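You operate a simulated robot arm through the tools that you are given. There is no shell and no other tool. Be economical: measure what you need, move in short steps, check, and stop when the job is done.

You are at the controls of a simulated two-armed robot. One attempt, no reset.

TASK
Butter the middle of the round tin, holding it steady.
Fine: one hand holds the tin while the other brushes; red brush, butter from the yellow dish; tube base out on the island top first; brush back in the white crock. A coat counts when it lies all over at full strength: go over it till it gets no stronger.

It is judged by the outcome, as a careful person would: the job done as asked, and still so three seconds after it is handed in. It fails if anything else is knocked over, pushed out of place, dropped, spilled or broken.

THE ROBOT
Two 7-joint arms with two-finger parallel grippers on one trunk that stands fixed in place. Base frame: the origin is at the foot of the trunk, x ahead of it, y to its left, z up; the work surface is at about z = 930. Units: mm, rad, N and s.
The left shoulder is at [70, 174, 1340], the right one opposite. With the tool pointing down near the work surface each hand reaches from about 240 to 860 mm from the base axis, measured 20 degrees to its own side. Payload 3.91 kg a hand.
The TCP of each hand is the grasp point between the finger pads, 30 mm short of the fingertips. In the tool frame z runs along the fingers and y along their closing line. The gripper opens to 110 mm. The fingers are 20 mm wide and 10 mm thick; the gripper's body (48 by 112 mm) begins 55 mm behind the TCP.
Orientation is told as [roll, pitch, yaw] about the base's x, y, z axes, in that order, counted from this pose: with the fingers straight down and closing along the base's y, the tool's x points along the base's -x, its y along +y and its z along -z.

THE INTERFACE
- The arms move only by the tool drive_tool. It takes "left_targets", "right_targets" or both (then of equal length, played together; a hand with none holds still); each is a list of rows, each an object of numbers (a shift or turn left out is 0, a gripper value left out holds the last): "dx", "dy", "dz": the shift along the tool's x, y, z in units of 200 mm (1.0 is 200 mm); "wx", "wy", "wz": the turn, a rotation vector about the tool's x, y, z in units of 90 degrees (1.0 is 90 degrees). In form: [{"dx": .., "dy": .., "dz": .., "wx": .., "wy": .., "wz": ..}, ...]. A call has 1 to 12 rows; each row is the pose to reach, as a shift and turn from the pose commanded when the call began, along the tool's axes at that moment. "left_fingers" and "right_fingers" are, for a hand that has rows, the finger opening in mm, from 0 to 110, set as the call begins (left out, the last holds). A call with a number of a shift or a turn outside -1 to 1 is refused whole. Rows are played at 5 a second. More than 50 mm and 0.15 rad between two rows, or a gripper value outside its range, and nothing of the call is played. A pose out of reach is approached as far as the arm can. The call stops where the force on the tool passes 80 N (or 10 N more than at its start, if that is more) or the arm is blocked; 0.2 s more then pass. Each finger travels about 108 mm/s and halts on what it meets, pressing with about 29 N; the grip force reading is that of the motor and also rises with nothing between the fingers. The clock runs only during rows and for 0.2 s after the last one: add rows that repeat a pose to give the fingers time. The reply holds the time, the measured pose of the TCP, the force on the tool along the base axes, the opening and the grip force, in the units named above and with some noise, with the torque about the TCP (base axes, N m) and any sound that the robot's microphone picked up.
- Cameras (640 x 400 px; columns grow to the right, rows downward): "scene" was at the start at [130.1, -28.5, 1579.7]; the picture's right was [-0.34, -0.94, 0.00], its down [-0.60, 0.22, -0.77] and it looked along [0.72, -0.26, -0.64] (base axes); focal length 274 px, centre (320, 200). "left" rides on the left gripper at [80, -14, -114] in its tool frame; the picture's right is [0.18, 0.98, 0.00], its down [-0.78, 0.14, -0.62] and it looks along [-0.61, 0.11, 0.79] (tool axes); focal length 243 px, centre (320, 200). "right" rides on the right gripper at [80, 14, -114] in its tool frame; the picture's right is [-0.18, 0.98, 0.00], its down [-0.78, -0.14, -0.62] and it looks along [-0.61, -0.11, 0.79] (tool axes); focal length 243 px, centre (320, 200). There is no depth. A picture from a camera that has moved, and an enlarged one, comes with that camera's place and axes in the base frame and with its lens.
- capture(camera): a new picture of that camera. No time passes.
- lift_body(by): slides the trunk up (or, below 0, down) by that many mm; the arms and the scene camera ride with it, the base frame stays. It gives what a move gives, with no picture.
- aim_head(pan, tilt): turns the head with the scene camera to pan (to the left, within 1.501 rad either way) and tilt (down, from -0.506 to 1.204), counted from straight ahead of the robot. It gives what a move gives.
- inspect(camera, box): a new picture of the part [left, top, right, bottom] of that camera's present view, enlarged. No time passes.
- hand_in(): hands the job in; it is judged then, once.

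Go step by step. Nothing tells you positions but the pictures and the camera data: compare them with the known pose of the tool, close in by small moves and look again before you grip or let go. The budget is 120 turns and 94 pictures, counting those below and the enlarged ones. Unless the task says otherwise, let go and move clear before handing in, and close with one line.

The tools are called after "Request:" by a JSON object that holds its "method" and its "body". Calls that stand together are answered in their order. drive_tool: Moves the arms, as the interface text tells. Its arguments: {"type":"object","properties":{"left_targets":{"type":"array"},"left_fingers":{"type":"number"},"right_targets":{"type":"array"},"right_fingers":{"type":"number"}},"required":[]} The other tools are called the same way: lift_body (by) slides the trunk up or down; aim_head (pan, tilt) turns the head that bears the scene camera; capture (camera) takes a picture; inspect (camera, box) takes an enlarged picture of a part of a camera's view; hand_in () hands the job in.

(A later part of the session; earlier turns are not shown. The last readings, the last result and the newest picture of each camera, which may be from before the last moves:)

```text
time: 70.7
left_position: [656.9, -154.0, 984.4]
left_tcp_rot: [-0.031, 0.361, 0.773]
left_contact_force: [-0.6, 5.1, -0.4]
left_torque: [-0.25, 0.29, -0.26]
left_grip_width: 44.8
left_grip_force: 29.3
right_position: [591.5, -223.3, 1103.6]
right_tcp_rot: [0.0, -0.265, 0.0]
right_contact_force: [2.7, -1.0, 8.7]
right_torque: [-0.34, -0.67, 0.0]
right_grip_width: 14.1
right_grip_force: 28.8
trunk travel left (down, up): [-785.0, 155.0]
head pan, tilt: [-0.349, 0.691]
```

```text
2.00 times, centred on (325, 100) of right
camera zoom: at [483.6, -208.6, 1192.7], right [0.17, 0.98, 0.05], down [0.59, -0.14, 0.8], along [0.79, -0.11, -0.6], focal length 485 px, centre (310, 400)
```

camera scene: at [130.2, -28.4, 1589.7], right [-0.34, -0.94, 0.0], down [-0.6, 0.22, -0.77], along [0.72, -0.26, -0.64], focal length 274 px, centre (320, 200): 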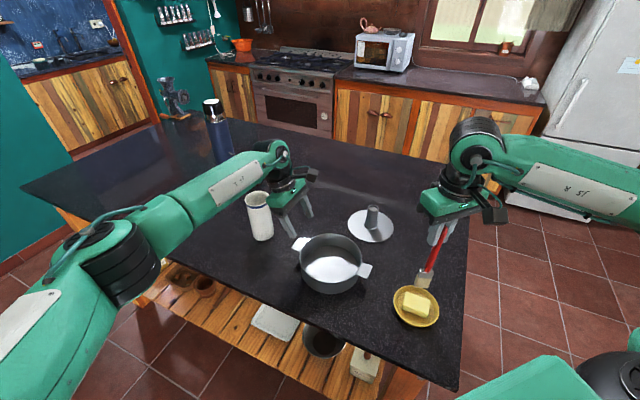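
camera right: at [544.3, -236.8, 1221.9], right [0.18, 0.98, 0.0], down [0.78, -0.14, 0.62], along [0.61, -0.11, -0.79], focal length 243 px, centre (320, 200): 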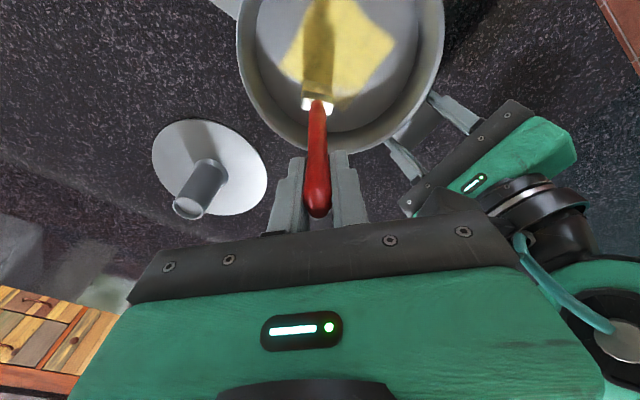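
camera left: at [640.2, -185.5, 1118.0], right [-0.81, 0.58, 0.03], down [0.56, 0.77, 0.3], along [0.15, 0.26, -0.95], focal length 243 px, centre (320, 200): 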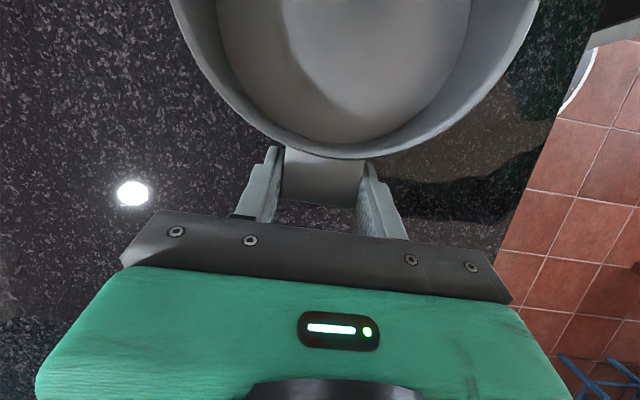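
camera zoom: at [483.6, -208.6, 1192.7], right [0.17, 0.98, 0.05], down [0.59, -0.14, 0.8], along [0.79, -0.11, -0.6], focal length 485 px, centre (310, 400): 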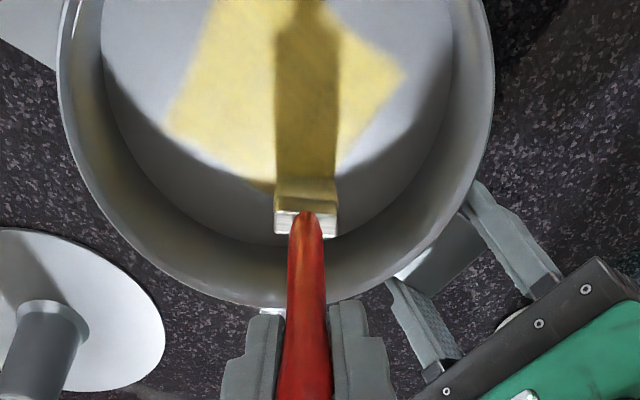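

Good reach and contact force of about 9 N. I'll run a full zig-zag over the whole square with this leaned hand.

Request:
{"method": "drive_tool", "body": {"right_targets": [{"dx": -0.022, "dy": -0.01, "dz": 0.006}, {"dx": 0.097, "dy": -0.135, "dz": -0.026}, {"dx": 0.214, "dy": -0.26, "dz": -0.0575}, {"dx": 0.268, "dy": -0.21, "dz": -0.0717}, {"dx": 0.15, "dy": -0.085, "dz": -0.04}, {"dx": 0.031, "dy": 0.0425, "dz": -0.008}, {"dx": 0.082, "dy": 0.095, "dz": -0.022}, {"dx": 0.2, "dy": -0.03, "dz": -0.0536}, {"dx": 0.319, "dy": -0.157, "dz": -0.0855}, {"dx": 0.372, "dy": -0.105, "dz": -0.0997}, {"dx": 0.253, "dy": 0.0215, "dz": -0.0679}, {"dx": 0.135, "dy": 0.1475, "dz": -0.0363}]}}

Request:
{"method": "drive_tool", "body": {"right_targets": [{"dx": 0.052, "dy": 0.0525, "dz": -0.014}, {"dx": 0.171, "dy": -0.0725, "dz": -0.046}, {"dx": 0.289, "dy": -0.2, "dz": -0.0774}, {"dx": 0.326, "dy": -0.1825, "dz": -0.0874}, {"dx": 0.227, "dy": -0.24, "dz": -0.061}, {"dx": 0.07, "dy": -0.3975, "dz": -0.0188}, {"dx": 0.012, "dy": -0.3375, "dz": -0.003}, {"dx": 0.152, "dy": -0.1975, "dz": -0.041}, {"dx": 0.0845, "dy": -0.125, "dz": -0.0227}, {"dx": -0.0555, "dy": -0.265, "dz": 0.0149}, {"dx": -0.14, "dy": -0.175, "dz": 0.0376}, {"dx": -0.017, "dy": -0.0525, "dz": 0.0045}]}}

Request:
{"method": "drive_tool", "body": {"right_targets": [{"dz": -0.1}, {"dz": -0.25}, {"dx": 0.1, "dz": -0.4}, {"dx": 0.2, "dy": -0.12, "dz": -0.45}, {"dx": 0.35, "dy": -0.24, "dz": -0.45}, {"dx": 0.5, "dy": -0.36, "dz": -0.45}, {"dx": 0.5, "dy": -0.36, "dz": -0.45}]}}

Request:
{"method": "capture", "body": {"camera": "right"}}

```text
time: 73.3
left_position: [658.1, -153.1, 983.5]
left_tcp_rot: [-0.03, 0.362, 0.772]
left_contact_force: [0.2, 0.0, 3.5]
left_torque: [0.1, 0.23, -0.07]
left_grip_width: 44.7
left_grip_force: 28.4
right_position: [561.5, -192.1, 1105.1]
right_tcp_rot: [-0.002, -0.261, 0.002]
right_contact_force: [-0.8, 0.5, -0.8]
right_torque: [-0.01, 0.03, -0.02]
right_grip_width: 14.0
right_grip_force: 28.8
trunk travel left (down, up): [-785.0, 155.0]
head pan, tilt: [-0.349, 0.691]
```

```text
time: 75.9
left_position: [657.2, -151.8, 983.9]
left_tcp_rot: [-0.03, 0.36, 0.774]
left_contact_force: [-1.3, 0.1, -0.1]
left_torque: [0.1, -0.15, -0.02]
left_grip_width: 44.7
left_grip_force: 29.1
right_position: [563.8, -205.8, 1107.4]
right_tcp_rot: [0.001, -0.265, 0.001]
right_contact_force: [-0.3, 0.5, -0.7]
right_torque: [0.02, 0.02, 0.05]
right_grip_width: 13.8
right_grip_force: 29.0
trunk travel left (down, up): [-785.0, 155.0]
head pan, tilt: [-0.349, 0.691]
```

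```text
time: 77.5
left_position: [658.1, -153.9, 984.0]
left_tcp_rot: [-0.032, 0.363, 0.773]
left_contact_force: [-0.7, -1.8, 1.6]
left_torque: [0.07, -0.02, 0.04]
left_grip_width: 44.8
left_grip_force: 29.2
right_position: [447.2, -274.4, 1167.1]
right_tcp_rot: [-0.001, -0.261, 0.002]
right_contact_force: [0.3, 0.2, -0.4]
right_torque: [-0.02, -0.01, 0.01]
right_grip_width: 14.0
right_grip_force: 29.4
trunk travel left (down, up): [-785.0, 155.0]
head pan, tilt: [-0.349, 0.691]
```

```text
27 pictures are left
camera right: at [340.5, -261.4, 1257.0], right [0.17, 0.98, 0.05], down [0.59, -0.14, 0.79], along [0.79, -0.11, -0.6], focal length 243 px, centre (320, 200)
```

right: 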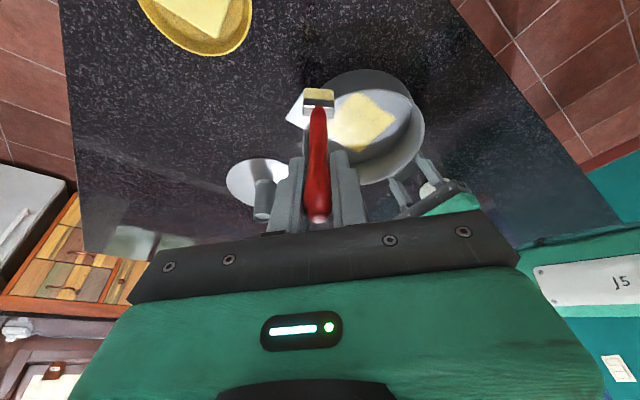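

Request:
{"method": "inspect", "body": {"camera": "right", "box": [300, 65, 440, 195]}}

Request:
{"method": "inspect", "body": {"camera": "scene", "box": [290, 220, 380, 300]}}

```text
3.08 times, centred on (370, 130) of right
camera zoom: at [340.5, -261.4, 1257.0], right [0.17, 0.98, 0.05], down [0.59, -0.14, 0.79], along [0.79, -0.11, -0.6], focal length 746 px, centre (166, 415)
```

zoom: 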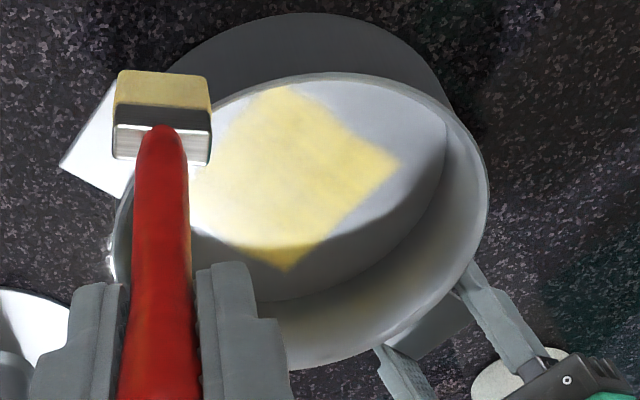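

```text
5.00 times, centred on (335, 260) of scene
camera zoom: at [130.8, -27.8, 1589.7], right [-0.34, -0.94, 0.0], down [-0.6, 0.22, -0.77], along [0.72, -0.26, -0.64], focal length 1371 px, centre (245, -100)
```

zoom: 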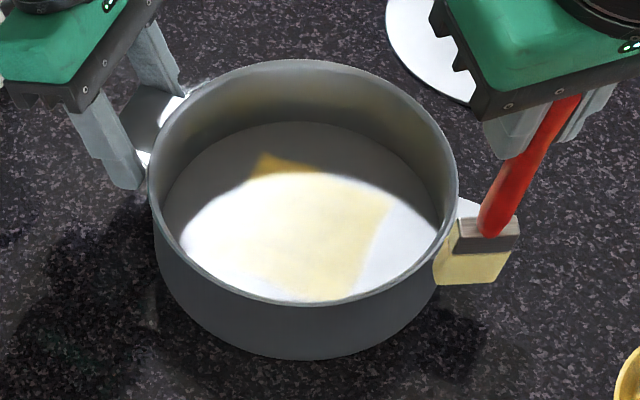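

The square is fully covered, but the last pass had lost contact. I'll set the brush down again slightly lower and check the force.

Request:
{"method": "drive_tool", "body": {"right_targets": [{"dx": -0.0259, "dz": -0.0966}, {"dx": -0.219, "dy": 0.1, "dz": -0.0448}, {"dx": -0.4056, "dy": 0.195, "dz": 0.005}, {"dx": -0.3473, "dy": 0.195, "dz": 0.2226}, {"dx": -0.2975, "dy": 0.195, "dz": 0.4085}, {"dx": -0.2975, "dy": 0.195, "dz": 0.4085}]}}

```text
time: 78.9
left_position: [657.4, -152.8, 983.5]
left_tcp_rot: [-0.031, 0.361, 0.773]
left_contact_force: [1.9, -2.6, -1.5]
left_torque: [0.01, 0.02, 0.44]
left_grip_width: 44.6
left_grip_force: 28.9
right_position: [524.9, -236.6, 1103.3]
right_tcp_rot: [0.001, -0.266, 0.003]
right_contact_force: [-2.2, 0.7, 12.7]
right_torque: [-0.12, -0.11, -0.03]
right_grip_width: 14.1
right_grip_force: 29.3
trunk travel left (down, up): [-785.0, 155.0]
head pan, tilt: [-0.349, 0.691]
```

Firm contact at 12.7 N. I'll run the full zig-zag again, including the corners.

Request:
{"method": "drive_tool", "body": {"right_targets": [{"dx": 0.111, "dy": 0.013, "dz": -0.03}, {"dx": -0.005, "dy": 0.14, "dz": 0.001}, {"dx": -0.124, "dy": 0.265, "dz": 0.033}, {"dx": -0.176, "dy": 0.2125, "dz": 0.047}, {"dx": -0.058, "dy": 0.085, "dz": 0.0155}, {"dx": 0.06, "dy": -0.04, "dz": -0.016}, {"dx": 0.008, "dy": -0.092, "dz": -0.002}, {"dx": -0.111, "dy": 0.035, "dz": 0.03}, {"dx": -0.228, "dy": 0.16, "dz": 0.061}, {"dx": -0.28, "dy": 0.1075, "dz": 0.075}, {"dx": -0.162, "dy": -0.02, "dz": 0.043}, {"dx": -0.0435, "dy": -0.145, "dz": 0.0117}]}}

Request:
{"method": "drive_tool", "body": {"right_targets": [{"dx": -0.053, "dy": -0.052, "dz": 0.014}, {"dx": -0.1715, "dy": 0.075, "dz": 0.046}, {"dx": -0.29, "dy": 0.2, "dz": 0.0777}, {"dx": -0.3236, "dy": 0.185, "dz": 0.0868}, {"dx": -0.1715, "dy": 0.075, "dz": 0.046}, {"dx": -0.077, "dy": -0.08, "dz": 0.0207}, {"dx": 0, "dy": 0}, {"dx": 0.104, "dy": 0.105, "dz": -0.028}, {"dx": 0.1835, "dy": 0.18, "dz": -0.049}, {"dx": 0.055, "dy": 0.3025, "dz": -0.0148}, {"dx": -0.053, "dy": 0.435, "dz": 0.014}, {"dx": -0.1835, "dy": 0.305, "dz": 0.049}]}}

Request:
{"method": "drive_tool", "body": {"right_targets": [{"dz": -0.1}, {"dz": -0.25}, {"dx": 0.1, "dz": -0.4}, {"dx": 0.2, "dy": -0.12, "dz": -0.45}, {"dx": 0.35, "dy": -0.24, "dz": -0.45}, {"dx": 0.5, "dy": -0.36, "dz": -0.45}, {"dx": 0.6, "dy": -0.55, "dz": -0.45}, {"dx": 0.6, "dy": -0.55, "dz": -0.45}]}}

Request:
{"method": "inspect", "body": {"camera": "right", "box": [300, 65, 440, 195]}}

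Request:
{"method": "inspect", "body": {"camera": "scene", "box": [290, 220, 380, 300]}}

```text
time: 81.5
left_position: [657.5, -154.2, 984.1]
left_tcp_rot: [-0.032, 0.358, 0.776]
left_contact_force: [0.0, -0.1, 1.0]
left_torque: [-0.22, 0.2, 0.07]
left_grip_width: 44.7
left_grip_force: 29.1
right_position: [534.1, -266.4, 1102.5]
right_tcp_rot: [0.002, -0.264, 0.003]
right_contact_force: [0.3, 0.5, 0.3]
right_torque: [0.02, 0.01, 0.0]
right_grip_width: 14.0
right_grip_force: 29.3
trunk travel left (down, up): [-785.0, 155.0]
head pan, tilt: [-0.349, 0.691]
```

```text
time: 84.1
left_position: [657.5, -153.4, 983.4]
left_tcp_rot: [-0.031, 0.361, 0.776]
left_contact_force: [1.9, -0.6, 0.3]
left_torque: [-0.05, 0.23, 0.08]
left_grip_width: 44.5
left_grip_force: 28.9
right_position: [573.7, -206.0, 1102.8]
right_tcp_rot: [0.0, -0.264, 0.003]
right_contact_force: [-2.0, -0.3, 3.4]
right_torque: [-0.04, 0.14, -0.02]
right_grip_width: 14.1
right_grip_force: 29.3
trunk travel left (down, up): [-785.0, 155.0]
head pan, tilt: [-0.349, 0.691]
```

```text
time: 85.9
left_position: [659.1, -152.0, 984.0]
left_tcp_rot: [-0.03, 0.364, 0.774]
left_contact_force: [-0.8, -1.0, 1.4]
left_torque: [0.05, 0.01, 0.0]
left_grip_width: 44.8
left_grip_force: 28.6
right_position: [434.4, -315.8, 1158.1]
right_tcp_rot: [-0.001, -0.261, 0.002]
right_contact_force: [0.2, -0.1, 0.2]
right_torque: [-0.01, 0.0, -0.01]
right_grip_width: 14.1
right_grip_force: 29.0
trunk travel left (down, up): [-785.0, 155.0]
head pan, tilt: [-0.349, 0.691]
```

```text
3.08 times, centred on (370, 130) of right
camera zoom: at [327.0, -301.8, 1247.8], right [0.17, 0.98, 0.05], down [0.59, -0.14, 0.79], along [0.79, -0.11, -0.61], focal length 746 px, centre (166, 415)
```

zoom: 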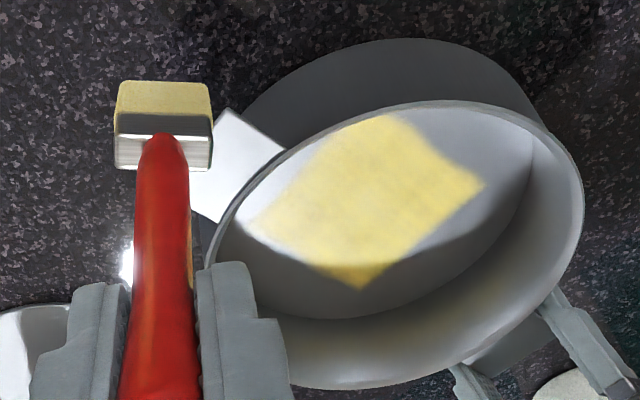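

```text
5.00 times, centred on (335, 260) of scene
camera zoom: at [131.3, -27.5, 1589.6], right [-0.34, -0.94, 0.0], down [-0.6, 0.22, -0.77], along [0.72, -0.26, -0.64], focal length 1371 px, centre (245, -100)
```

zoom: 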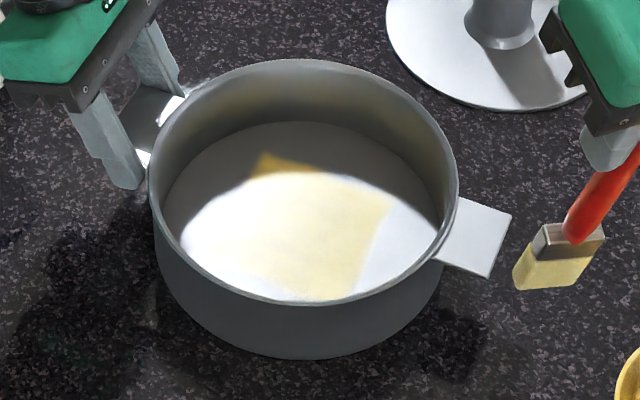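

Nearly even now. I'll reload once more and make a final full pass to confirm it gets no stronger.

Request:
{"method": "drive_tool", "body": {"right_targets": [{"dx": -0.052, "dz": -0.19}, {"dx": 0.0, "dy": -0.1, "dz": -0.22, "wy": 0.05}, {"dx": 0.06, "dy": -0.22, "dz": -0.25, "wy": 0.11}, {"dx": 0.1214, "dy": -0.335, "dz": -0.281, "wy": 0.167}, {"dx": 0.1214, "dy": -0.335, "dz": -0.281, "wy": 0.167}]}}

Request:
{"method": "inspect", "body": {"camera": "right", "box": [270, 20, 370, 120]}}

```text
time: 87.1
left_position: [658.3, -153.8, 983.4]
left_tcp_rot: [-0.03, 0.362, 0.774]
left_contact_force: [-1.0, -0.5, -0.5]
left_torque: [0.11, -0.06, 0.03]
left_grip_width: 44.7
left_grip_force: 28.8
right_position: [396.1, -382.8, 1204.6]
right_tcp_rot: [0.001, 0.0, 0.001]
right_contact_force: [0.1, -0.2, 0.2]
right_torque: [0.0, 0.02, -0.01]
right_grip_width: 13.8
right_grip_force: 29.2
trunk travel left (down, up): [-785.0, 155.0]
head pan, tilt: [-0.349, 0.691]
```

```text
4.00 times, centred on (320, 70) of right
camera zoom: at [315.1, -368.7, 1319.7], right [0.18, 0.98, 0.0], down [0.78, -0.14, 0.61], along [0.6, -0.11, -0.79], focal length 970 px, centre (320, 720)
```

zoom: 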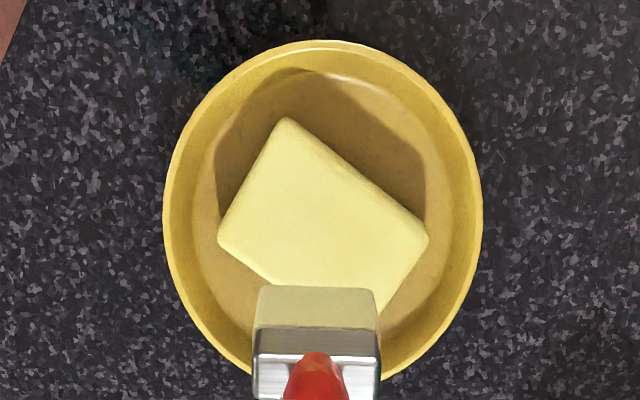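

Request:
{"method": "drive_tool", "body": {"right_targets": [{"dz": 0.15, "dx": 0.02}, {"dz": 0.28, "dx": 0.02}, {"dz": 0.34, "dx": 0.02}, {"dz": 0.345, "dx": 0.02}, {"dz": 0.34, "dx": 0.045}, {"dz": 0.34, "dx": 0.005}, {"dz": 0.345, "dx": 0.02}, {"dz": 0.25, "dx": 0.02}, {"dz": 0.05, "dx": 0.01}, {"dz": 0.0}, {"dz": 0.0}]}}

Request:
{"method": "inspect", "body": {"camera": "scene", "box": [370, 220, 490, 340]}}

```text
time: 89.5
left_position: [657.3, -154.6, 983.6]
left_tcp_rot: [-0.032, 0.36, 0.773]
left_contact_force: [-1.0, 1.0, 0.3]
left_torque: [0.12, -0.07, -0.01]
left_grip_width: 44.6
left_grip_force: 29.1
right_position: [395.2, -382.3, 1205.3]
right_tcp_rot: [0.001, -0.001, 0.001]
right_contact_force: [0.5, -0.5, -0.6]
right_torque: [0.0, 0.0, -0.01]
right_grip_width: 13.8
right_grip_force: 28.6
trunk travel left (down, up): [-785.0, 155.0]
head pan, tilt: [-0.349, 0.691]
```

```text
3.33 times, centred on (430, 280) of scene
camera zoom: at [130.0, -28.6, 1589.7], right [-0.34, -0.94, 0.0], down [-0.6, 0.22, -0.77], along [0.72, -0.26, -0.64], focal length 914 px, centre (-47, -67)
```

zoom: 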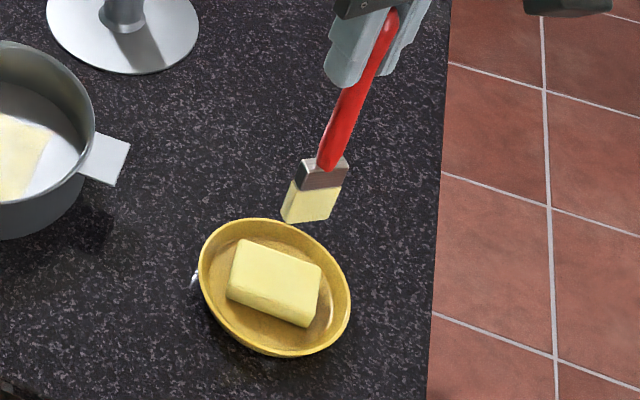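

Request:
{"method": "drive_tool", "body": {"right_targets": [{"dx": -0.14, "dy": 0.145, "wy": -0.02}, {"dx": -0.28, "dy": 0.29, "wy": -0.04}, {"dx": -0.42, "dy": 0.435, "wy": -0.06}, {"dx": -0.56, "dy": 0.58, "wy": -0.08}, {"dx": -0.7, "dy": 0.725, "wy": -0.111}, {"dx": -0.7, "dy": 0.725, "dz": 0.2, "wy": -0.111}, {"dx": -0.7, "dy": 0.725, "dz": 0.4, "wy": -0.111}, {"dx": -0.7, "dy": 0.725, "dz": 0.49, "wy": -0.111}, {"dx": -0.7, "dy": 0.725, "dz": 0.505, "wy": -0.111}, {"dx": -0.7, "dy": 0.725, "dz": 0.505, "wy": -0.111}]}}

Request:
{"method": "inspect", "body": {"camera": "right", "box": [220, 0, 430, 200]}}

```text
time: 91.7
left_position: [657.4, -153.5, 984.0]
left_tcp_rot: [-0.032, 0.361, 0.772]
left_contact_force: [0.0, 0.0, 0.0]
left_torque: [0.17, -0.12, 0.13]
left_grip_width: 44.9
left_grip_force: 29.0
right_position: [535.8, -237.1, 1104.5]
right_tcp_rot: [0.001, -0.175, 0.002]
right_contact_force: [0.2, -0.3, 1.3]
right_torque: [-0.01, -0.01, 0.0]
right_grip_width: 13.9
right_grip_force: 29.3
trunk travel left (down, up): [-785.0, 155.0]
head pan, tilt: [-0.349, 0.691]
```

```text
2.00 times, centred on (325, 100) of right
camera zoom: at [436.0, -224.0, 1203.3], right [0.17, 0.98, 0.03], down [0.66, -0.14, 0.74], along [0.73, -0.11, -0.67], focal length 485 px, centre (310, 400)
```

zoom: 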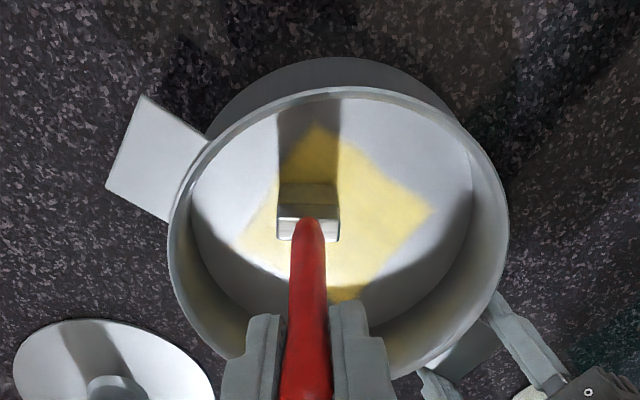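

Request:
{"method": "drive_tool", "body": {"right_targets": [{"dx": 0.109, "dy": 0.04, "dz": -0.012}, {"dx": -0.029, "dy": 0.15, "dz": 0.012}, {"dx": -0.137, "dy": 0.285, "dz": 0.031}, {"dx": -0.203, "dy": 0.2225, "dz": 0.043}, {"dx": -0.083, "dy": 0.095, "dz": 0.022}, {"dx": 0.038, "dy": -0.03, "dz": 0.0005}, {"dx": -0.014, "dy": -0.08, "dz": 0.01}, {"dx": -0.137, "dy": 0.045, "dz": 0.031}, {"dx": -0.255, "dy": 0.17, "dz": 0.052}, {"dx": -0.309, "dy": 0.1175, "dz": 0.062}, {"dx": -0.189, "dy": -0.01, "dz": 0.0405}, {"dx": -0.068, "dy": -0.135, "dz": 0.019}]}}

Request:
{"method": "drive_tool", "body": {"right_targets": [{"dx": -0.054, "dy": -0.06, "dz": 0.0096}, {"dx": -0.175, "dy": 0.075, "dz": 0.031}, {"dx": -0.31, "dy": 0.2, "dz": 0.055}, {"dx": -0.34, "dy": 0.18, "dz": 0.06}, {"dx": -0.192, "dy": 0.06, "dz": 0.034}, {"dx": -0.074, "dy": -0.08, "dz": 0.013}, {"dx": 0.015, "dy": 0.01, "dz": -0.003}, {"dx": 0.108, "dy": 0.105, "dz": -0.019}, {"dx": 0.187, "dy": 0.18, "dz": -0.033}, {"dx": 0.059, "dy": 0.305, "dz": -0.01}, {"dx": -0.064, "dy": 0.435, "dz": 0.011}, {"dx": -0.069, "dy": 0.21, "dz": 0.012}]}}

Request:
{"method": "drive_tool", "body": {"right_targets": [{"dz": -0.1}, {"dz": -0.25}, {"dx": 0.1, "dz": -0.4}, {"dx": 0.2, "dy": -0.12, "dz": -0.45}, {"dx": 0.35, "dy": -0.24, "dz": -0.45}, {"dx": 0.5, "dy": -0.36, "dz": -0.45}, {"dx": 0.6, "dy": -0.5, "dz": -0.45}, {"dx": 0.6, "dy": -0.5, "dz": -0.45}]}}

Request:
{"method": "capture", "body": {"camera": "right"}}

Request:
{"method": "inspect", "body": {"camera": "scene", "box": [290, 220, 380, 300]}}

```text
time: 94.3
left_position: [658.5, -152.5, 984.0]
left_tcp_rot: [-0.032, 0.361, 0.774]
left_contact_force: [0.9, 0.2, 1.2]
left_torque: [-0.28, 0.23, 0.14]
left_grip_width: 44.8
left_grip_force: 28.5
right_position: [548.9, -265.0, 1104.0]
right_tcp_rot: [0.001, -0.174, 0.003]
right_contact_force: [-0.8, -0.4, -0.6]
right_torque: [0.01, -0.01, 0.0]
right_grip_width: 14.1
right_grip_force: 28.8
trunk travel left (down, up): [-785.0, 155.0]
head pan, tilt: [-0.349, 0.691]
```

```text
time: 96.9
left_position: [656.5, -155.5, 983.5]
left_tcp_rot: [-0.032, 0.357, 0.775]
left_contact_force: [0.4, 0.3, -1.8]
left_torque: [-0.15, 0.0, 0.05]
left_grip_width: 44.7
left_grip_force: 28.7
right_position: [559.9, -225.7, 1102.9]
right_tcp_rot: [0.003, -0.176, 0.002]
right_contact_force: [-0.9, 0.3, 6.3]
right_torque: [0.04, 0.02, 0.01]
right_grip_width: 14.1
right_grip_force: 28.9
trunk travel left (down, up): [-785.0, 155.0]
head pan, tilt: [-0.349, 0.691]
```

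```text
time: 98.7
left_position: [657.3, -154.2, 985.2]
left_tcp_rot: [-0.031, 0.361, 0.772]
left_contact_force: [-1.1, -1.1, 2.1]
left_torque: [0.02, 0.01, 0.0]
left_grip_width: 45.0
left_grip_force: 28.9
right_position: [428.7, -324.0, 1172.6]
right_tcp_rot: [0.002, -0.172, 0.002]
right_contact_force: [0.5, 0.2, -0.5]
right_torque: [-0.05, 0.03, 0.02]
right_grip_width: 14.0
right_grip_force: 29.4
trunk travel left (down, up): [-785.0, 155.0]
head pan, tilt: [-0.349, 0.691]
```

```text
19 pictures are left
camera right: at [330.8, -309.7, 1271.2], right [0.17, 0.98, 0.03], down [0.66, -0.14, 0.74], along [0.73, -0.11, -0.67], focal length 243 px, centre (320, 200)
```

right: 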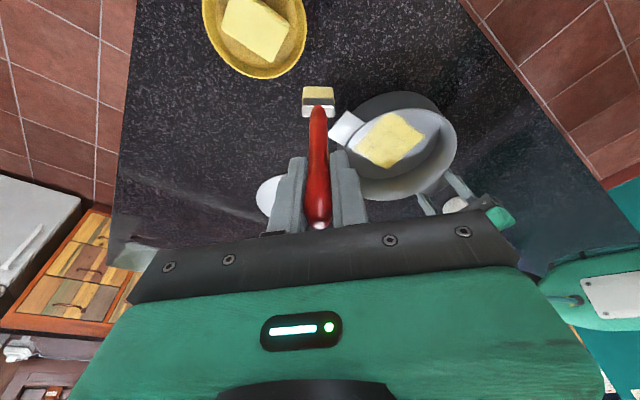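

```text
5.00 times, centred on (335, 260) of scene
camera zoom: at [130.6, -27.8, 1589.7], right [-0.34, -0.94, 0.0], down [-0.6, 0.22, -0.77], along [0.72, -0.26, -0.64], focal length 1371 px, centre (245, -100)
```

zoom: 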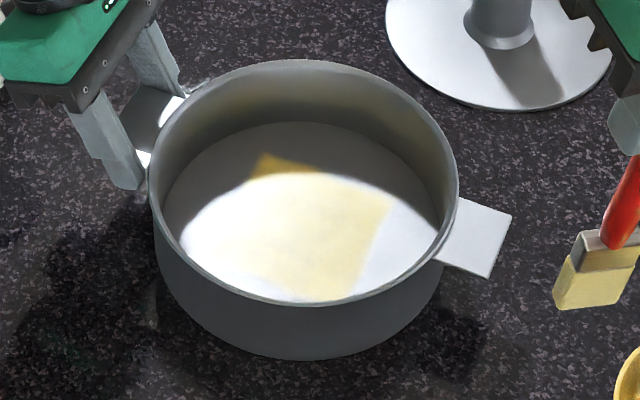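

Request:
{"method": "inspect", "body": {"camera": "right", "box": [335, 85, 465, 205]}}

```text
3.33 times, centred on (400, 145) of right
camera zoom: at [330.8, -309.7, 1271.2], right [0.17, 0.98, 0.03], down [0.66, -0.14, 0.74], along [0.73, -0.11, -0.67], focal length 809 px, centre (53, 383)
```

zoom: 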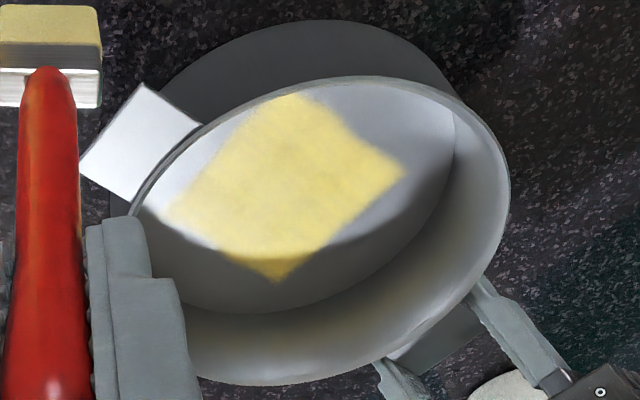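

The coat looks even; only the edge between A and D' is slightly soft. I'll make a last pass round the edges and then the centre.

Request:
{"method": "drive_tool", "body": {"right_targets": [{"dx": -0.0174, "dz": -0.0985}, {"dx": -0.195, "dy": 0.11, "dz": -0.067}, {"dx": -0.372, "dy": 0.225, "dz": -0.036}, {"dx": -0.544, "dy": 0.335, "dz": -0.0055}, {"dx": -0.505, "dy": 0.335, "dz": 0.216}, {"dx": -0.4704, "dy": 0.335, "dz": 0.413}, {"dx": -0.4657, "dy": 0.335, "dz": 0.44}, {"dx": -0.599, "dy": 0.205, "dz": 0.4638}, {"dx": -0.5, "dy": 0.37, "dz": 0.4464}, {"dx": -0.3376, "dy": 0.47, "dz": 0.4177}, {"dx": -0.4657, "dy": 0.335, "dz": 0.44}, {"dx": -0.599, "dy": 0.205, "dz": 0.4638}]}}

Request:
{"method": "drive_tool", "body": {"right_targets": [{"dx": -0.034, "dy": 0.04, "dz": 0.006}, {"dx": 0.0985, "dy": 0.175, "dz": -0.017}, {"dx": 0.231, "dy": 0.29, "dz": -0.041}, {"dx": 0.128, "dy": 0.41, "dz": -0.023}, {"dx": 0.005, "dy": 0.53, "dz": -0.001}, {"dx": -0.138, "dy": 0.41, "dz": 0.024}, {"dx": -0.261, "dy": 0.275, "dz": 0.046}, {"dx": -0.138, "dy": 0.14, "dz": 0.024}, {"dx": -0.01, "dy": 0.01, "dz": 0.002}, {"dx": 0.0985, "dy": 0.125, "dz": -0.017}, {"dx": -0.005, "dy": 0.275, "dz": 0.001}, {"dx": -0.005, "dy": 0.415, "dz": 0.001}]}}

Request:
{"method": "drive_tool", "body": {"right_targets": [{"dz": -0.1}, {"dz": -0.25}, {"dx": 0.1, "dz": -0.4}, {"dx": 0.2, "dy": -0.12, "dz": -0.45}, {"dx": 0.35, "dy": -0.24, "dz": -0.45}, {"dx": 0.5, "dy": -0.4, "dz": -0.45}, {"dx": 0.6, "dy": -0.6, "dz": -0.45}, {"dx": 0.6, "dy": -0.6, "dz": -0.45}]}}

Request:
{"method": "inspect", "body": {"camera": "right", "box": [335, 85, 465, 205]}}

```text
time: 101.3
left_position: [658.7, -154.1, 983.6]
left_tcp_rot: [-0.032, 0.361, 0.775]
left_contact_force: [-0.3, 0.2, 0.5]
left_torque: [-0.12, 0.27, 0.02]
left_grip_width: 44.6
left_grip_force: 29.0
right_position: [565.5, -282.5, 1101.9]
right_tcp_rot: [0.001, -0.173, 0.0]
right_contact_force: [-0.4, -0.1, -0.6]
right_torque: [0.03, 0.0, 0.01]
right_grip_width: 14.0
right_grip_force: 29.2
trunk travel left (down, up): [-785.0, 155.0]
head pan, tilt: [-0.349, 0.691]
```

```text
time: 103.9
left_position: [657.8, -154.0, 984.5]
left_tcp_rot: [-0.031, 0.362, 0.773]
left_contact_force: [0.2, 1.0, -0.4]
left_torque: [-0.07, 0.11, -0.11]
left_grip_width: 44.5
left_grip_force: 29.2
right_position: [563.3, -199.5, 1099.4]
right_tcp_rot: [-0.001, -0.177, 0.002]
right_contact_force: [0.7, -1.4, 7.9]
right_torque: [-0.26, -0.19, 0.0]
right_grip_width: 14.1
right_grip_force: 28.7
trunk travel left (down, up): [-785.0, 155.0]
head pan, tilt: [-0.349, 0.691]
```

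```text
time: 105.7
left_position: [658.5, -154.5, 984.2]
left_tcp_rot: [-0.032, 0.362, 0.772]
left_contact_force: [-0.8, -2.0, 1.3]
left_torque: [0.03, 0.03, 0.04]
left_grip_width: 44.8
left_grip_force: 29.0
right_position: [429.5, -317.6, 1169.6]
right_tcp_rot: [0.001, -0.175, 0.001]
right_contact_force: [0.4, -0.5, 0.9]
right_torque: [0.01, 0.03, 0.02]
right_grip_width: 14.0
right_grip_force: 28.5
trunk travel left (down, up): [-785.0, 155.0]
head pan, tilt: [-0.349, 0.691]
```

```text
3.33 times, centred on (400, 145) of right
camera zoom: at [330.6, -303.4, 1268.5], right [0.17, 0.98, 0.03], down [0.66, -0.14, 0.74], along [0.73, -0.11, -0.67], focal length 809 px, centre (53, 383)
```

zoom: 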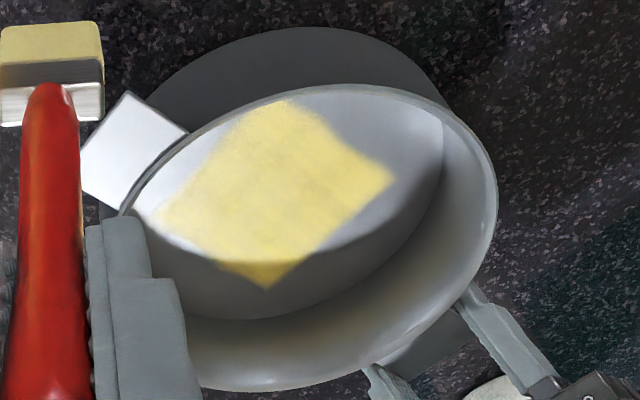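

Almost unchanged from before, so it's at full strength across most of it. Contact read low at the D' edge, so I'll do one more pass there with firmer contact.

Request:
{"method": "drive_tool", "body": {"right_targets": [{"dx": -0.0174, "dz": -0.0985}, {"dx": -0.195, "dy": 0.1, "dz": -0.067}, {"dx": -0.372, "dy": 0.2, "dz": -0.036}, {"dx": -0.544, "dy": 0.305, "dz": -0.0055}, {"dx": -0.505, "dy": 0.305, "dz": 0.216}, {"dx": -0.4704, "dy": 0.305, "dz": 0.413}, {"dx": -0.465, "dy": 0.305, "dz": 0.443}, {"dx": -0.465, "dy": 0.305, "dz": 0.443}]}}

Request:
{"method": "drive_tool", "body": {"right_targets": [{"dx": -0.133, "dy": -0.13, "dz": 0.0235}, {"dx": -0.034, "dy": 0.035, "dz": 0.006}, {"dx": 0.128, "dy": 0.135, "dz": -0.0226}, {"dx": 0.03, "dy": 0.03, "dz": -0.005}, {"dx": -0.133, "dy": -0.12, "dz": 0.0235}, {"dx": -0.24, "dy": -0.02, "dz": 0.042}, {"dx": -0.16, "dy": 0.07, "dz": 0.028}, {"dx": -0.03, "dy": 0.2, "dz": 0.005}, {"dx": -0.12, "dy": 0.38, "dz": 0.021}, {"dx": -0.26, "dy": 0.29, "dz": 0.046}, {"dx": -0.37, "dy": 0.16, "dz": 0.065}, {"dx": -0.26, "dy": 0.08, "dz": 0.046}]}}

Request:
{"method": "drive_tool", "body": {"right_targets": [{"dz": -0.1}, {"dz": -0.25}, {"dx": 0.1, "dz": -0.4}, {"dx": 0.2, "dy": -0.12, "dz": -0.45}, {"dx": 0.35, "dy": -0.24, "dz": -0.45}, {"dx": 0.5, "dy": -0.3, "dz": -0.45}, {"dx": 0.65, "dy": -0.4, "dz": -0.45}, {"dx": 0.7, "dy": -0.45, "dz": -0.45}]}}

Request:
{"method": "capture", "body": {"camera": "right"}}

```text
time: 107.5
left_position: [657.2, -153.7, 983.6]
left_tcp_rot: [-0.032, 0.36, 0.772]
left_contact_force: [3.1, -3.4, -4.0]
left_torque: [0.29, -0.28, 0.52]
left_grip_width: 44.9
left_grip_force: 28.8
right_position: [537.6, -255.6, 1099.2]
right_tcp_rot: [0.002, -0.18, 0.002]
right_contact_force: [-1.2, 1.0, 23.3]
right_torque: [-0.14, -0.19, -0.02]
right_grip_width: 14.3
right_grip_force: 29.0
trunk travel left (down, up): [-785.0, 155.0]
head pan, tilt: [-0.349, 0.691]
```

```text
time: 110.1
left_position: [656.3, -154.3, 983.4]
left_tcp_rot: [-0.031, 0.36, 0.773]
left_contact_force: [-1.6, 0.7, -0.4]
left_torque: [-0.21, -0.01, 0.01]
left_grip_width: 44.7
left_grip_force: 29.3
right_position: [588.4, -243.2, 1097.6]
right_tcp_rot: [0.002, -0.177, 0.001]
right_contact_force: [1.0, 0.7, 5.2]
right_torque: [-0.03, -0.29, 0.03]
right_grip_width: 13.6
right_grip_force: 28.8
trunk travel left (down, up): [-785.0, 155.0]
head pan, tilt: [-0.349, 0.691]
```

```text
time: 111.9
left_position: [659.0, -153.8, 984.4]
left_tcp_rot: [-0.031, 0.36, 0.773]
left_contact_force: [-0.9, -0.9, 1.4]
left_torque: [0.1, -0.03, -0.01]
left_grip_width: 44.4
left_grip_force: 29.2
right_position: [436.3, -332.9, 1159.0]
right_tcp_rot: [0.001, -0.174, 0.0]
right_contact_force: [-0.5, 0.0, 0.0]
right_torque: [0.01, 0.0, 0.02]
right_grip_width: 14.2
right_grip_force: 29.1
trunk travel left (down, up): [-785.0, 155.0]
head pan, tilt: [-0.349, 0.691]
```

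```text
15 pictures are left
camera right: at [337.5, -319.2, 1258.4], right [0.17, 0.98, 0.03], down [0.66, -0.14, 0.74], along [0.73, -0.11, -0.67], focal length 243 px, centre (320, 200)
```

right: 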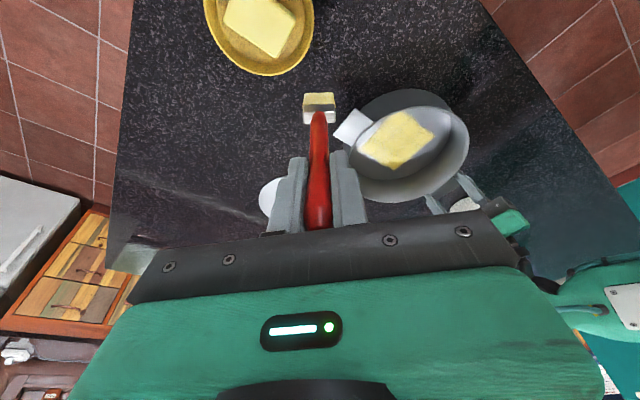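

Request:
{"method": "inspect", "body": {"camera": "right", "box": [335, 85, 475, 205]}}

```text
3.33 times, centred on (405, 145) of right
camera zoom: at [337.5, -319.2, 1258.4], right [0.17, 0.98, 0.03], down [0.66, -0.14, 0.74], along [0.73, -0.11, -0.67], focal length 809 px, centre (37, 383)
```

zoom: 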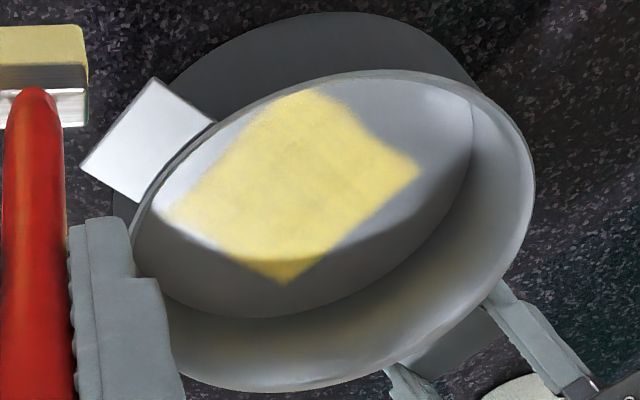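

No change, so the coat is at full strength. I'll release the tin and take the left hand straight up and away.

Request:
{"method": "drive_tool", "body": {"left_targets": [{}, {}, {"dx": 0.05, "dz": -0.13}, {"dx": 0.1, "dz": -0.27}, {"dx": 0.176, "dz": -0.468}, {"dx": 0.25, "dz": -0.66}, {"dx": 0.32, "dz": -0.85}, {"dx": 0.32, "dz": -0.85}], "left_fingers": 75}}

Request:
{"method": "capture", "body": {"camera": "scene"}}

```text
time: 113.7
left_position: [655.2, -149.4, 1164.8]
left_tcp_rot: [-0.032, 0.362, 0.774]
left_contact_force: [-0.1, -0.4, -0.1]
left_torque: [-0.02, -0.02, 0.01]
left_grip_width: 75.1
left_grip_force: 0.0
right_position: [437.0, -332.3, 1160.0]
right_tcp_rot: [0.003, -0.174, 0.003]
right_contact_force: [-0.2, 0.0, -0.3]
right_torque: [0.01, 0.03, 0.0]
right_grip_width: 14.2
right_grip_force: 29.0
trunk travel left (down, up): [-785.0, 155.0]
head pan, tilt: [-0.349, 0.691]
```

```text
13 pictures are left
camera scene: at [130.6, -28.5, 1589.6], right [-0.34, -0.94, 0.0], down [-0.6, 0.22, -0.77], along [0.72, -0.26, -0.64], focal length 274 px, centre (320, 200)
```

scene: 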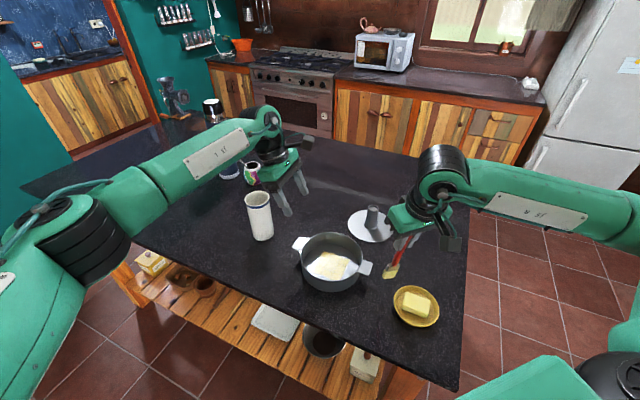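

Tin, crock and the other items are all in place. I'll retreat the left arm and straighten the right hand, then raise the trunk for the crock.

Request:
{"method": "drive_tool", "body": {"left_targets": [{"dx": 0.066, "dz": -0.175}, {"dx": 0.133, "dz": -0.35}, {"dx": 0.2, "dz": -0.525}, {"dx": 0.2655, "dz": -0.7}, {"dx": 0.175, "dy": 0.185, "dz": -0.735}, {"dx": 0.084, "dy": 0.37, "dz": -0.77}, {"dx": -0.006, "dy": 0.555, "dz": -0.804}, {"dx": -0.097, "dy": 0.74, "dz": -0.838}, {"dx": -0.1875, "dy": 0.925, "dz": -0.873}, {"dx": -0.1875, "dy": 0.925, "dz": -0.873}], "right_targets": [{"dz": -0.1}, {"dz": -0.2, "wy": 0.05}, {"dz": -0.25, "wy": 0.111}, {"dz": -0.25, "wy": 0.111}, {"dz": -0.25, "wy": 0.111}, {"dz": -0.25, "wy": 0.111}, {"dz": -0.25, "wy": 0.111}, {"dz": -0.25, "wy": 0.111}, {"dz": -0.25, "wy": 0.111}, {"dz": -0.25, "wy": 0.111}]}}

Request:
{"method": "lift_body", "body": {"by": 120}}

Request:
{"method": "capture", "body": {"camera": "right"}}

```text
time: 115.9
left_position: [587.5, 49.7, 1311.7]
left_tcp_rot: [-0.029, 0.361, 0.774]
left_contact_force: [0.5, 0.0, 0.2]
left_torque: [0.03, 0.0, -0.02]
left_grip_width: 74.9
left_grip_force: 0.0
right_position: [428.8, -334.5, 1209.5]
right_tcp_rot: [0.003, -0.001, 0.001]
right_contact_force: [0.9, -0.2, -0.7]
right_torque: [0.0, -0.01, 0.02]
right_grip_width: 14.2
right_grip_force: 29.1
trunk travel left (down, up): [-785.0, 155.0]
head pan, tilt: [-0.349, 0.691]
```

```text
time: 117.4
left_position: [587.3, 51.1, 1430.7]
left_tcp_rot: [-0.033, 0.362, 0.774]
left_contact_force: [1.3, 0.8, -0.1]
left_torque: [-0.03, -0.04, -0.02]
left_grip_width: 74.6
left_grip_force: 0.0
right_position: [429.4, -332.5, 1329.8]
right_tcp_rot: [0.003, 0.0, 0.003]
right_contact_force: [0.2, 0.9, -0.4]
right_torque: [0.01, -0.02, -0.06]
right_grip_width: 14.0
right_grip_force: 28.8
trunk travel left (down, up): [-905.0, 35.0]
head pan, tilt: [-0.349, 0.691]
```

```text
12 pictures are left
camera right: at [348.1, -317.8, 1444.1], right [0.18, 0.98, 0.0], down [0.78, -0.14, 0.61], along [0.61, -0.11, -0.79], focal length 243 px, centre (320, 200)
```

right: 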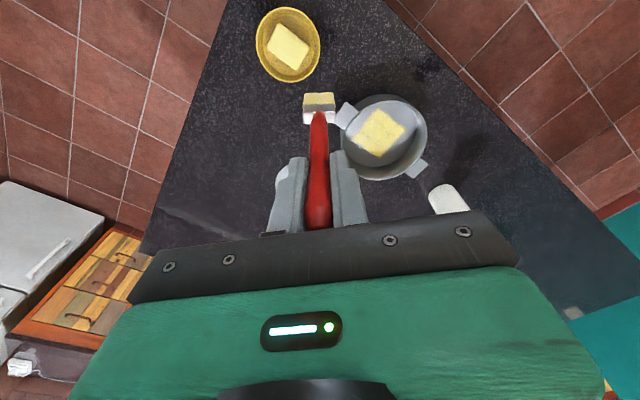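

The brush hangs nearly vertical now. I'll carry it high over to the crock at (787,-67).

Request:
{"method": "drive_tool", "body": {"right_targets": [{"dx": -0.15, "dy": 0.11}, {"dx": -0.3, "dy": 0.22}, {"dx": -0.45, "dy": 0.33}, {"dx": -0.6, "dy": 0.44}, {"dx": -0.75, "dy": 0.55}, {"dx": -0.9, "dy": 0.66}, {"dx": -0.9, "dy": 0.66}]}}

Request:
{"method": "drive_tool", "body": {"right_targets": [{"dx": -0.15, "dy": 0.11}, {"dx": -0.3, "dy": 0.22}, {"dx": -0.45, "dy": 0.33}, {"dx": -0.6, "dy": 0.44}, {"dx": -0.75, "dy": 0.55}, {"dx": -0.895, "dy": 0.665}, {"dx": -0.895, "dy": 0.665}]}}

Request:
{"method": "inspect", "body": {"camera": "right", "box": [260, 20, 380, 220]}}

Request:
{"method": "inspect", "body": {"camera": "scene", "box": [190, 100, 350, 280]}}

```text
time: 119.0
left_position: [586.7, 51.1, 1432.1]
left_tcp_rot: [-0.03, 0.36, 0.774]
left_contact_force: [-0.4, 0.3, -0.7]
left_torque: [0.0, 0.0, -0.02]
left_grip_width: 74.7
left_grip_force: 0.0
right_position: [609.4, -200.6, 1329.8]
right_tcp_rot: [0.002, 0.0, 0.001]
right_contact_force: [-0.7, 0.2, -0.4]
right_torque: [0.04, -0.03, 0.01]
right_grip_width: 14.0
right_grip_force: 29.1
trunk travel left (down, up): [-905.0, 35.0]
head pan, tilt: [-0.349, 0.691]
```

```text
time: 120.6
left_position: [588.7, 50.0, 1431.3]
left_tcp_rot: [-0.031, 0.361, 0.772]
left_contact_force: [-0.1, 0.2, -1.1]
left_torque: [0.01, -0.02, 0.02]
left_grip_width: 75.0
left_grip_force: 0.0
right_position: [786.5, -66.4, 1329.5]
right_tcp_rot: [0.002, -0.001, 0.001]
right_contact_force: [0.2, -0.1, 0.6]
right_torque: [0.03, 0.01, -0.02]
right_grip_width: 14.1
right_grip_force: 29.4
trunk travel left (down, up): [-905.0, 35.0]
head pan, tilt: [-0.349, 0.691]
```

```text
2.00 times, centred on (320, 120) of right
camera zoom: at [705.9, -52.4, 1443.0], right [0.18, 0.98, 0.0], down [0.78, -0.14, 0.62], along [0.61, -0.11, -0.79], focal length 485 px, centre (320, 360)
```

zoom: 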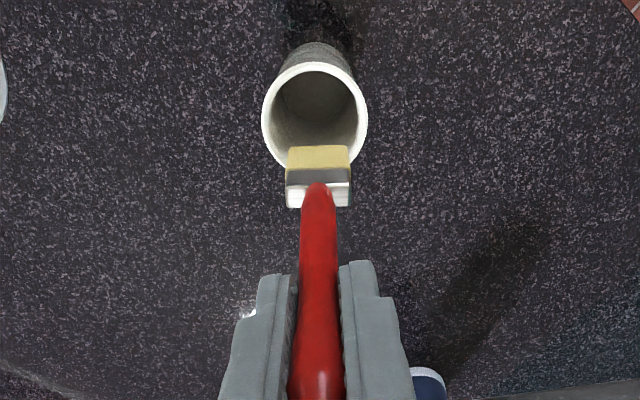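

```text
2.22 times, centred on (270, 190) of scene
camera zoom: at [130.0, -29.3, 1709.7], right [-0.34, -0.94, 0.0], down [-0.6, 0.22, -0.77], along [0.72, -0.26, -0.64], focal length 609 px, centre (431, 222)
```

zoom: 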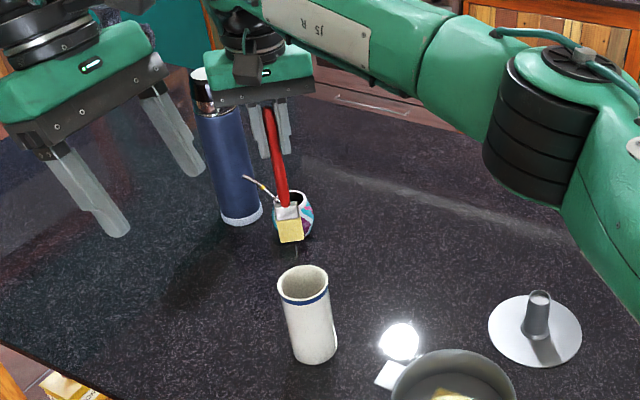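

The brush tip is at about (778,-64,1164) and the rim centre at about (779,-69,1079). I'll make a small correction and lower to just above the rim.

Request:
{"method": "drive_tool", "body": {"right_targets": [{"dx": 0.0125, "dy": -0.015, "dz": 0.12}, {"dx": 0.0125, "dy": -0.015, "dz": 0.25}, {"dx": 0.0125, "dy": -0.015, "dz": 0.36}, {"dx": 0.0125, "dy": -0.015, "dz": 0.36}]}}

Request:
{"method": "inspect", "body": {"camera": "right", "box": [260, 20, 380, 220]}}

Request:
{"method": "inspect", "body": {"camera": "scene", "box": [210, 140, 330, 270]}}

```text
time: 121.6
left_position: [587.2, 50.3, 1429.7]
left_tcp_rot: [-0.03, 0.36, 0.773]
left_contact_force: [0.3, -0.8, 0.8]
left_torque: [-0.01, 0.0, -0.02]
left_grip_width: 74.8
left_grip_force: 0.0
right_position: [784.7, -67.7, 1255.6]
right_tcp_rot: [0.0, -0.001, 0.002]
right_contact_force: [-0.4, -0.6, -0.8]
right_torque: [-0.01, -0.02, 0.02]
right_grip_width: 14.0
right_grip_force: 29.0
trunk travel left (down, up): [-905.0, 35.0]
head pan, tilt: [-0.349, 0.691]
```

```text
2.00 times, centred on (320, 120) of right
camera zoom: at [704.5, -53.2, 1370.4], right [0.18, 0.98, 0.0], down [0.78, -0.14, 0.61], along [0.61, -0.11, -0.79], focal length 485 px, centre (320, 360)
```

zoom: 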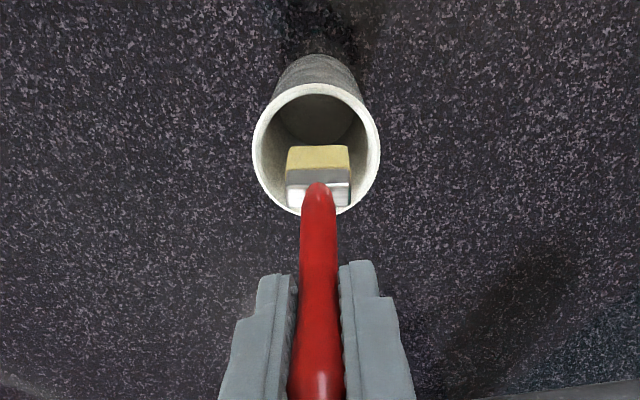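

```text
3.08 times, centred on (270, 205) of scene
camera zoom: at [130.2, -27.9, 1709.7], right [-0.34, -0.94, 0.0], down [-0.6, 0.22, -0.77], along [0.72, -0.26, -0.64], focal length 844 px, centre (474, 185)
```

zoom: 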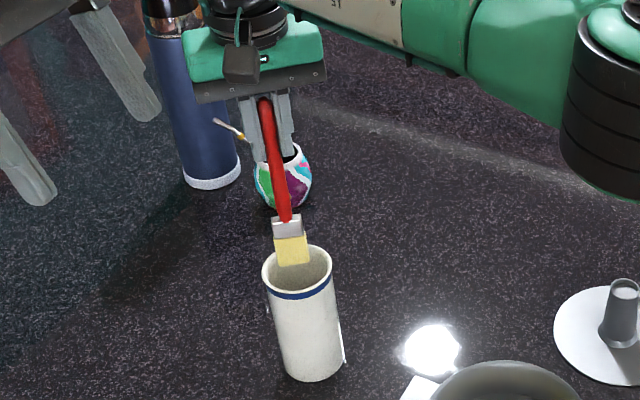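

Well centred. I'll lower it into the crock.

Request:
{"method": "drive_tool", "body": {"right_targets": [{"dz": 0.1}, {"dz": 0.2}, {"dz": 0.3}, {"dz": 0.4}, {"dz": 0.5}, {"dz": 0.6}, {"dz": 0.66}, {"dz": 0.7}, {"dz": 0.725}, {"dz": 0.725}]}}

Request:
{"method": "inspect", "body": {"camera": "scene", "box": [210, 140, 330, 270]}}

```text
time: 123.8
left_position: [589.1, 51.0, 1431.6]
left_tcp_rot: [-0.032, 0.361, 0.773]
left_contact_force: [-0.6, -0.4, -0.1]
left_torque: [0.01, 0.01, -0.02]
left_grip_width: 74.8
left_grip_force: 0.0
right_position: [784.6, -69.2, 1112.0]
right_tcp_rot: [0.001, 0.0, 0.003]
right_contact_force: [0.5, 1.0, -1.0]
right_torque: [0.0, -0.05, -0.02]
right_grip_width: 14.1
right_grip_force: 29.0
trunk travel left (down, up): [-905.0, 35.0]
head pan, tilt: [-0.349, 0.691]
```

```text
3.08 times, centred on (270, 205) of scene
camera zoom: at [130.3, -28.4, 1709.6], right [-0.34, -0.94, 0.0], down [-0.6, 0.22, -0.77], along [0.72, -0.26, -0.64], focal length 844 px, centre (474, 185)
```

zoom: 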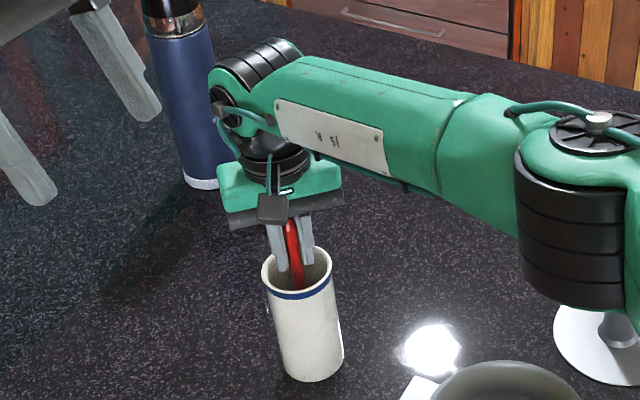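

Request:
{"method": "drive_tool", "body": {"right_targets": [{"dz": 0.01}, {"dz": 0.02}, {"dz": 0.03}, {"dz": 0.037}, {"dz": 0.037}]}}

```text
time: 125.0
left_position: [589.0, 50.3, 1429.6]
left_tcp_rot: [-0.032, 0.362, 0.773]
left_contact_force: [0.2, 0.1, 0.5]
left_torque: [0.01, 0.0, -0.01]
left_grip_width: 74.4
left_grip_force: 0.1
right_position: [783.4, -67.7, 1105.0]
right_tcp_rot: [0.003, -0.001, 0.001]
right_contact_force: [-0.5, 0.3, 0.3]
right_torque: [-0.01, -0.04, 0.05]
right_grip_width: 13.8
right_grip_force: 28.8
trunk travel left (down, up): [-905.0, 35.0]
head pan, tilt: [-0.349, 0.691]
```

Near the crock floor with no contact. I'll open just a little and rise clear.

Request:
{"method": "drive_tool", "body": {"right_targets": [{}, {}, {}], "right_fingers": 25}}

Request:
{"method": "inspect", "body": {"camera": "right", "box": [240, 20, 400, 240]}}

```text
time: 125.8
left_position: [588.3, 51.0, 1431.1]
left_tcp_rot: [-0.03, 0.362, 0.774]
left_contact_force: [0.0, 0.4, -0.1]
left_torque: [0.02, -0.02, -0.02]
left_grip_width: 75.1
left_grip_force: 0.0
right_position: [783.7, -68.3, 1105.8]
right_tcp_rot: [0.002, 0.0, 0.001]
right_contact_force: [-0.6, -0.1, -0.1]
right_torque: [-0.02, 0.0, 0.02]
right_grip_width: 24.9
right_grip_force: 0.0
trunk travel left (down, up): [-905.0, 35.0]
head pan, tilt: [-0.349, 0.691]
```

```text
1.82 times, centred on (320, 130) of right
camera zoom: at [703.8, -54.3, 1219.6], right [0.18, 0.98, 0.0], down [0.78, -0.14, 0.61], along [0.61, -0.11, -0.79], focal length 441 px, centre (320, 327)
```

zoom: 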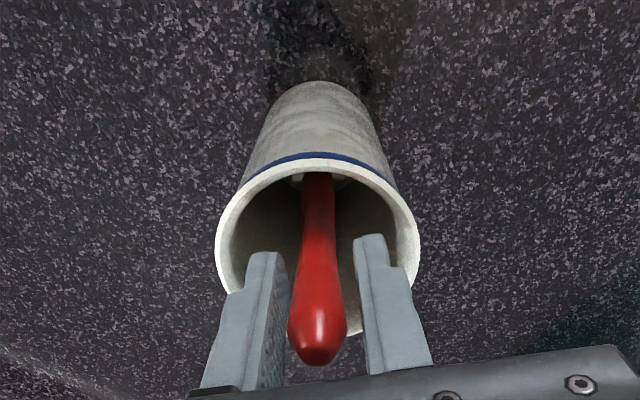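

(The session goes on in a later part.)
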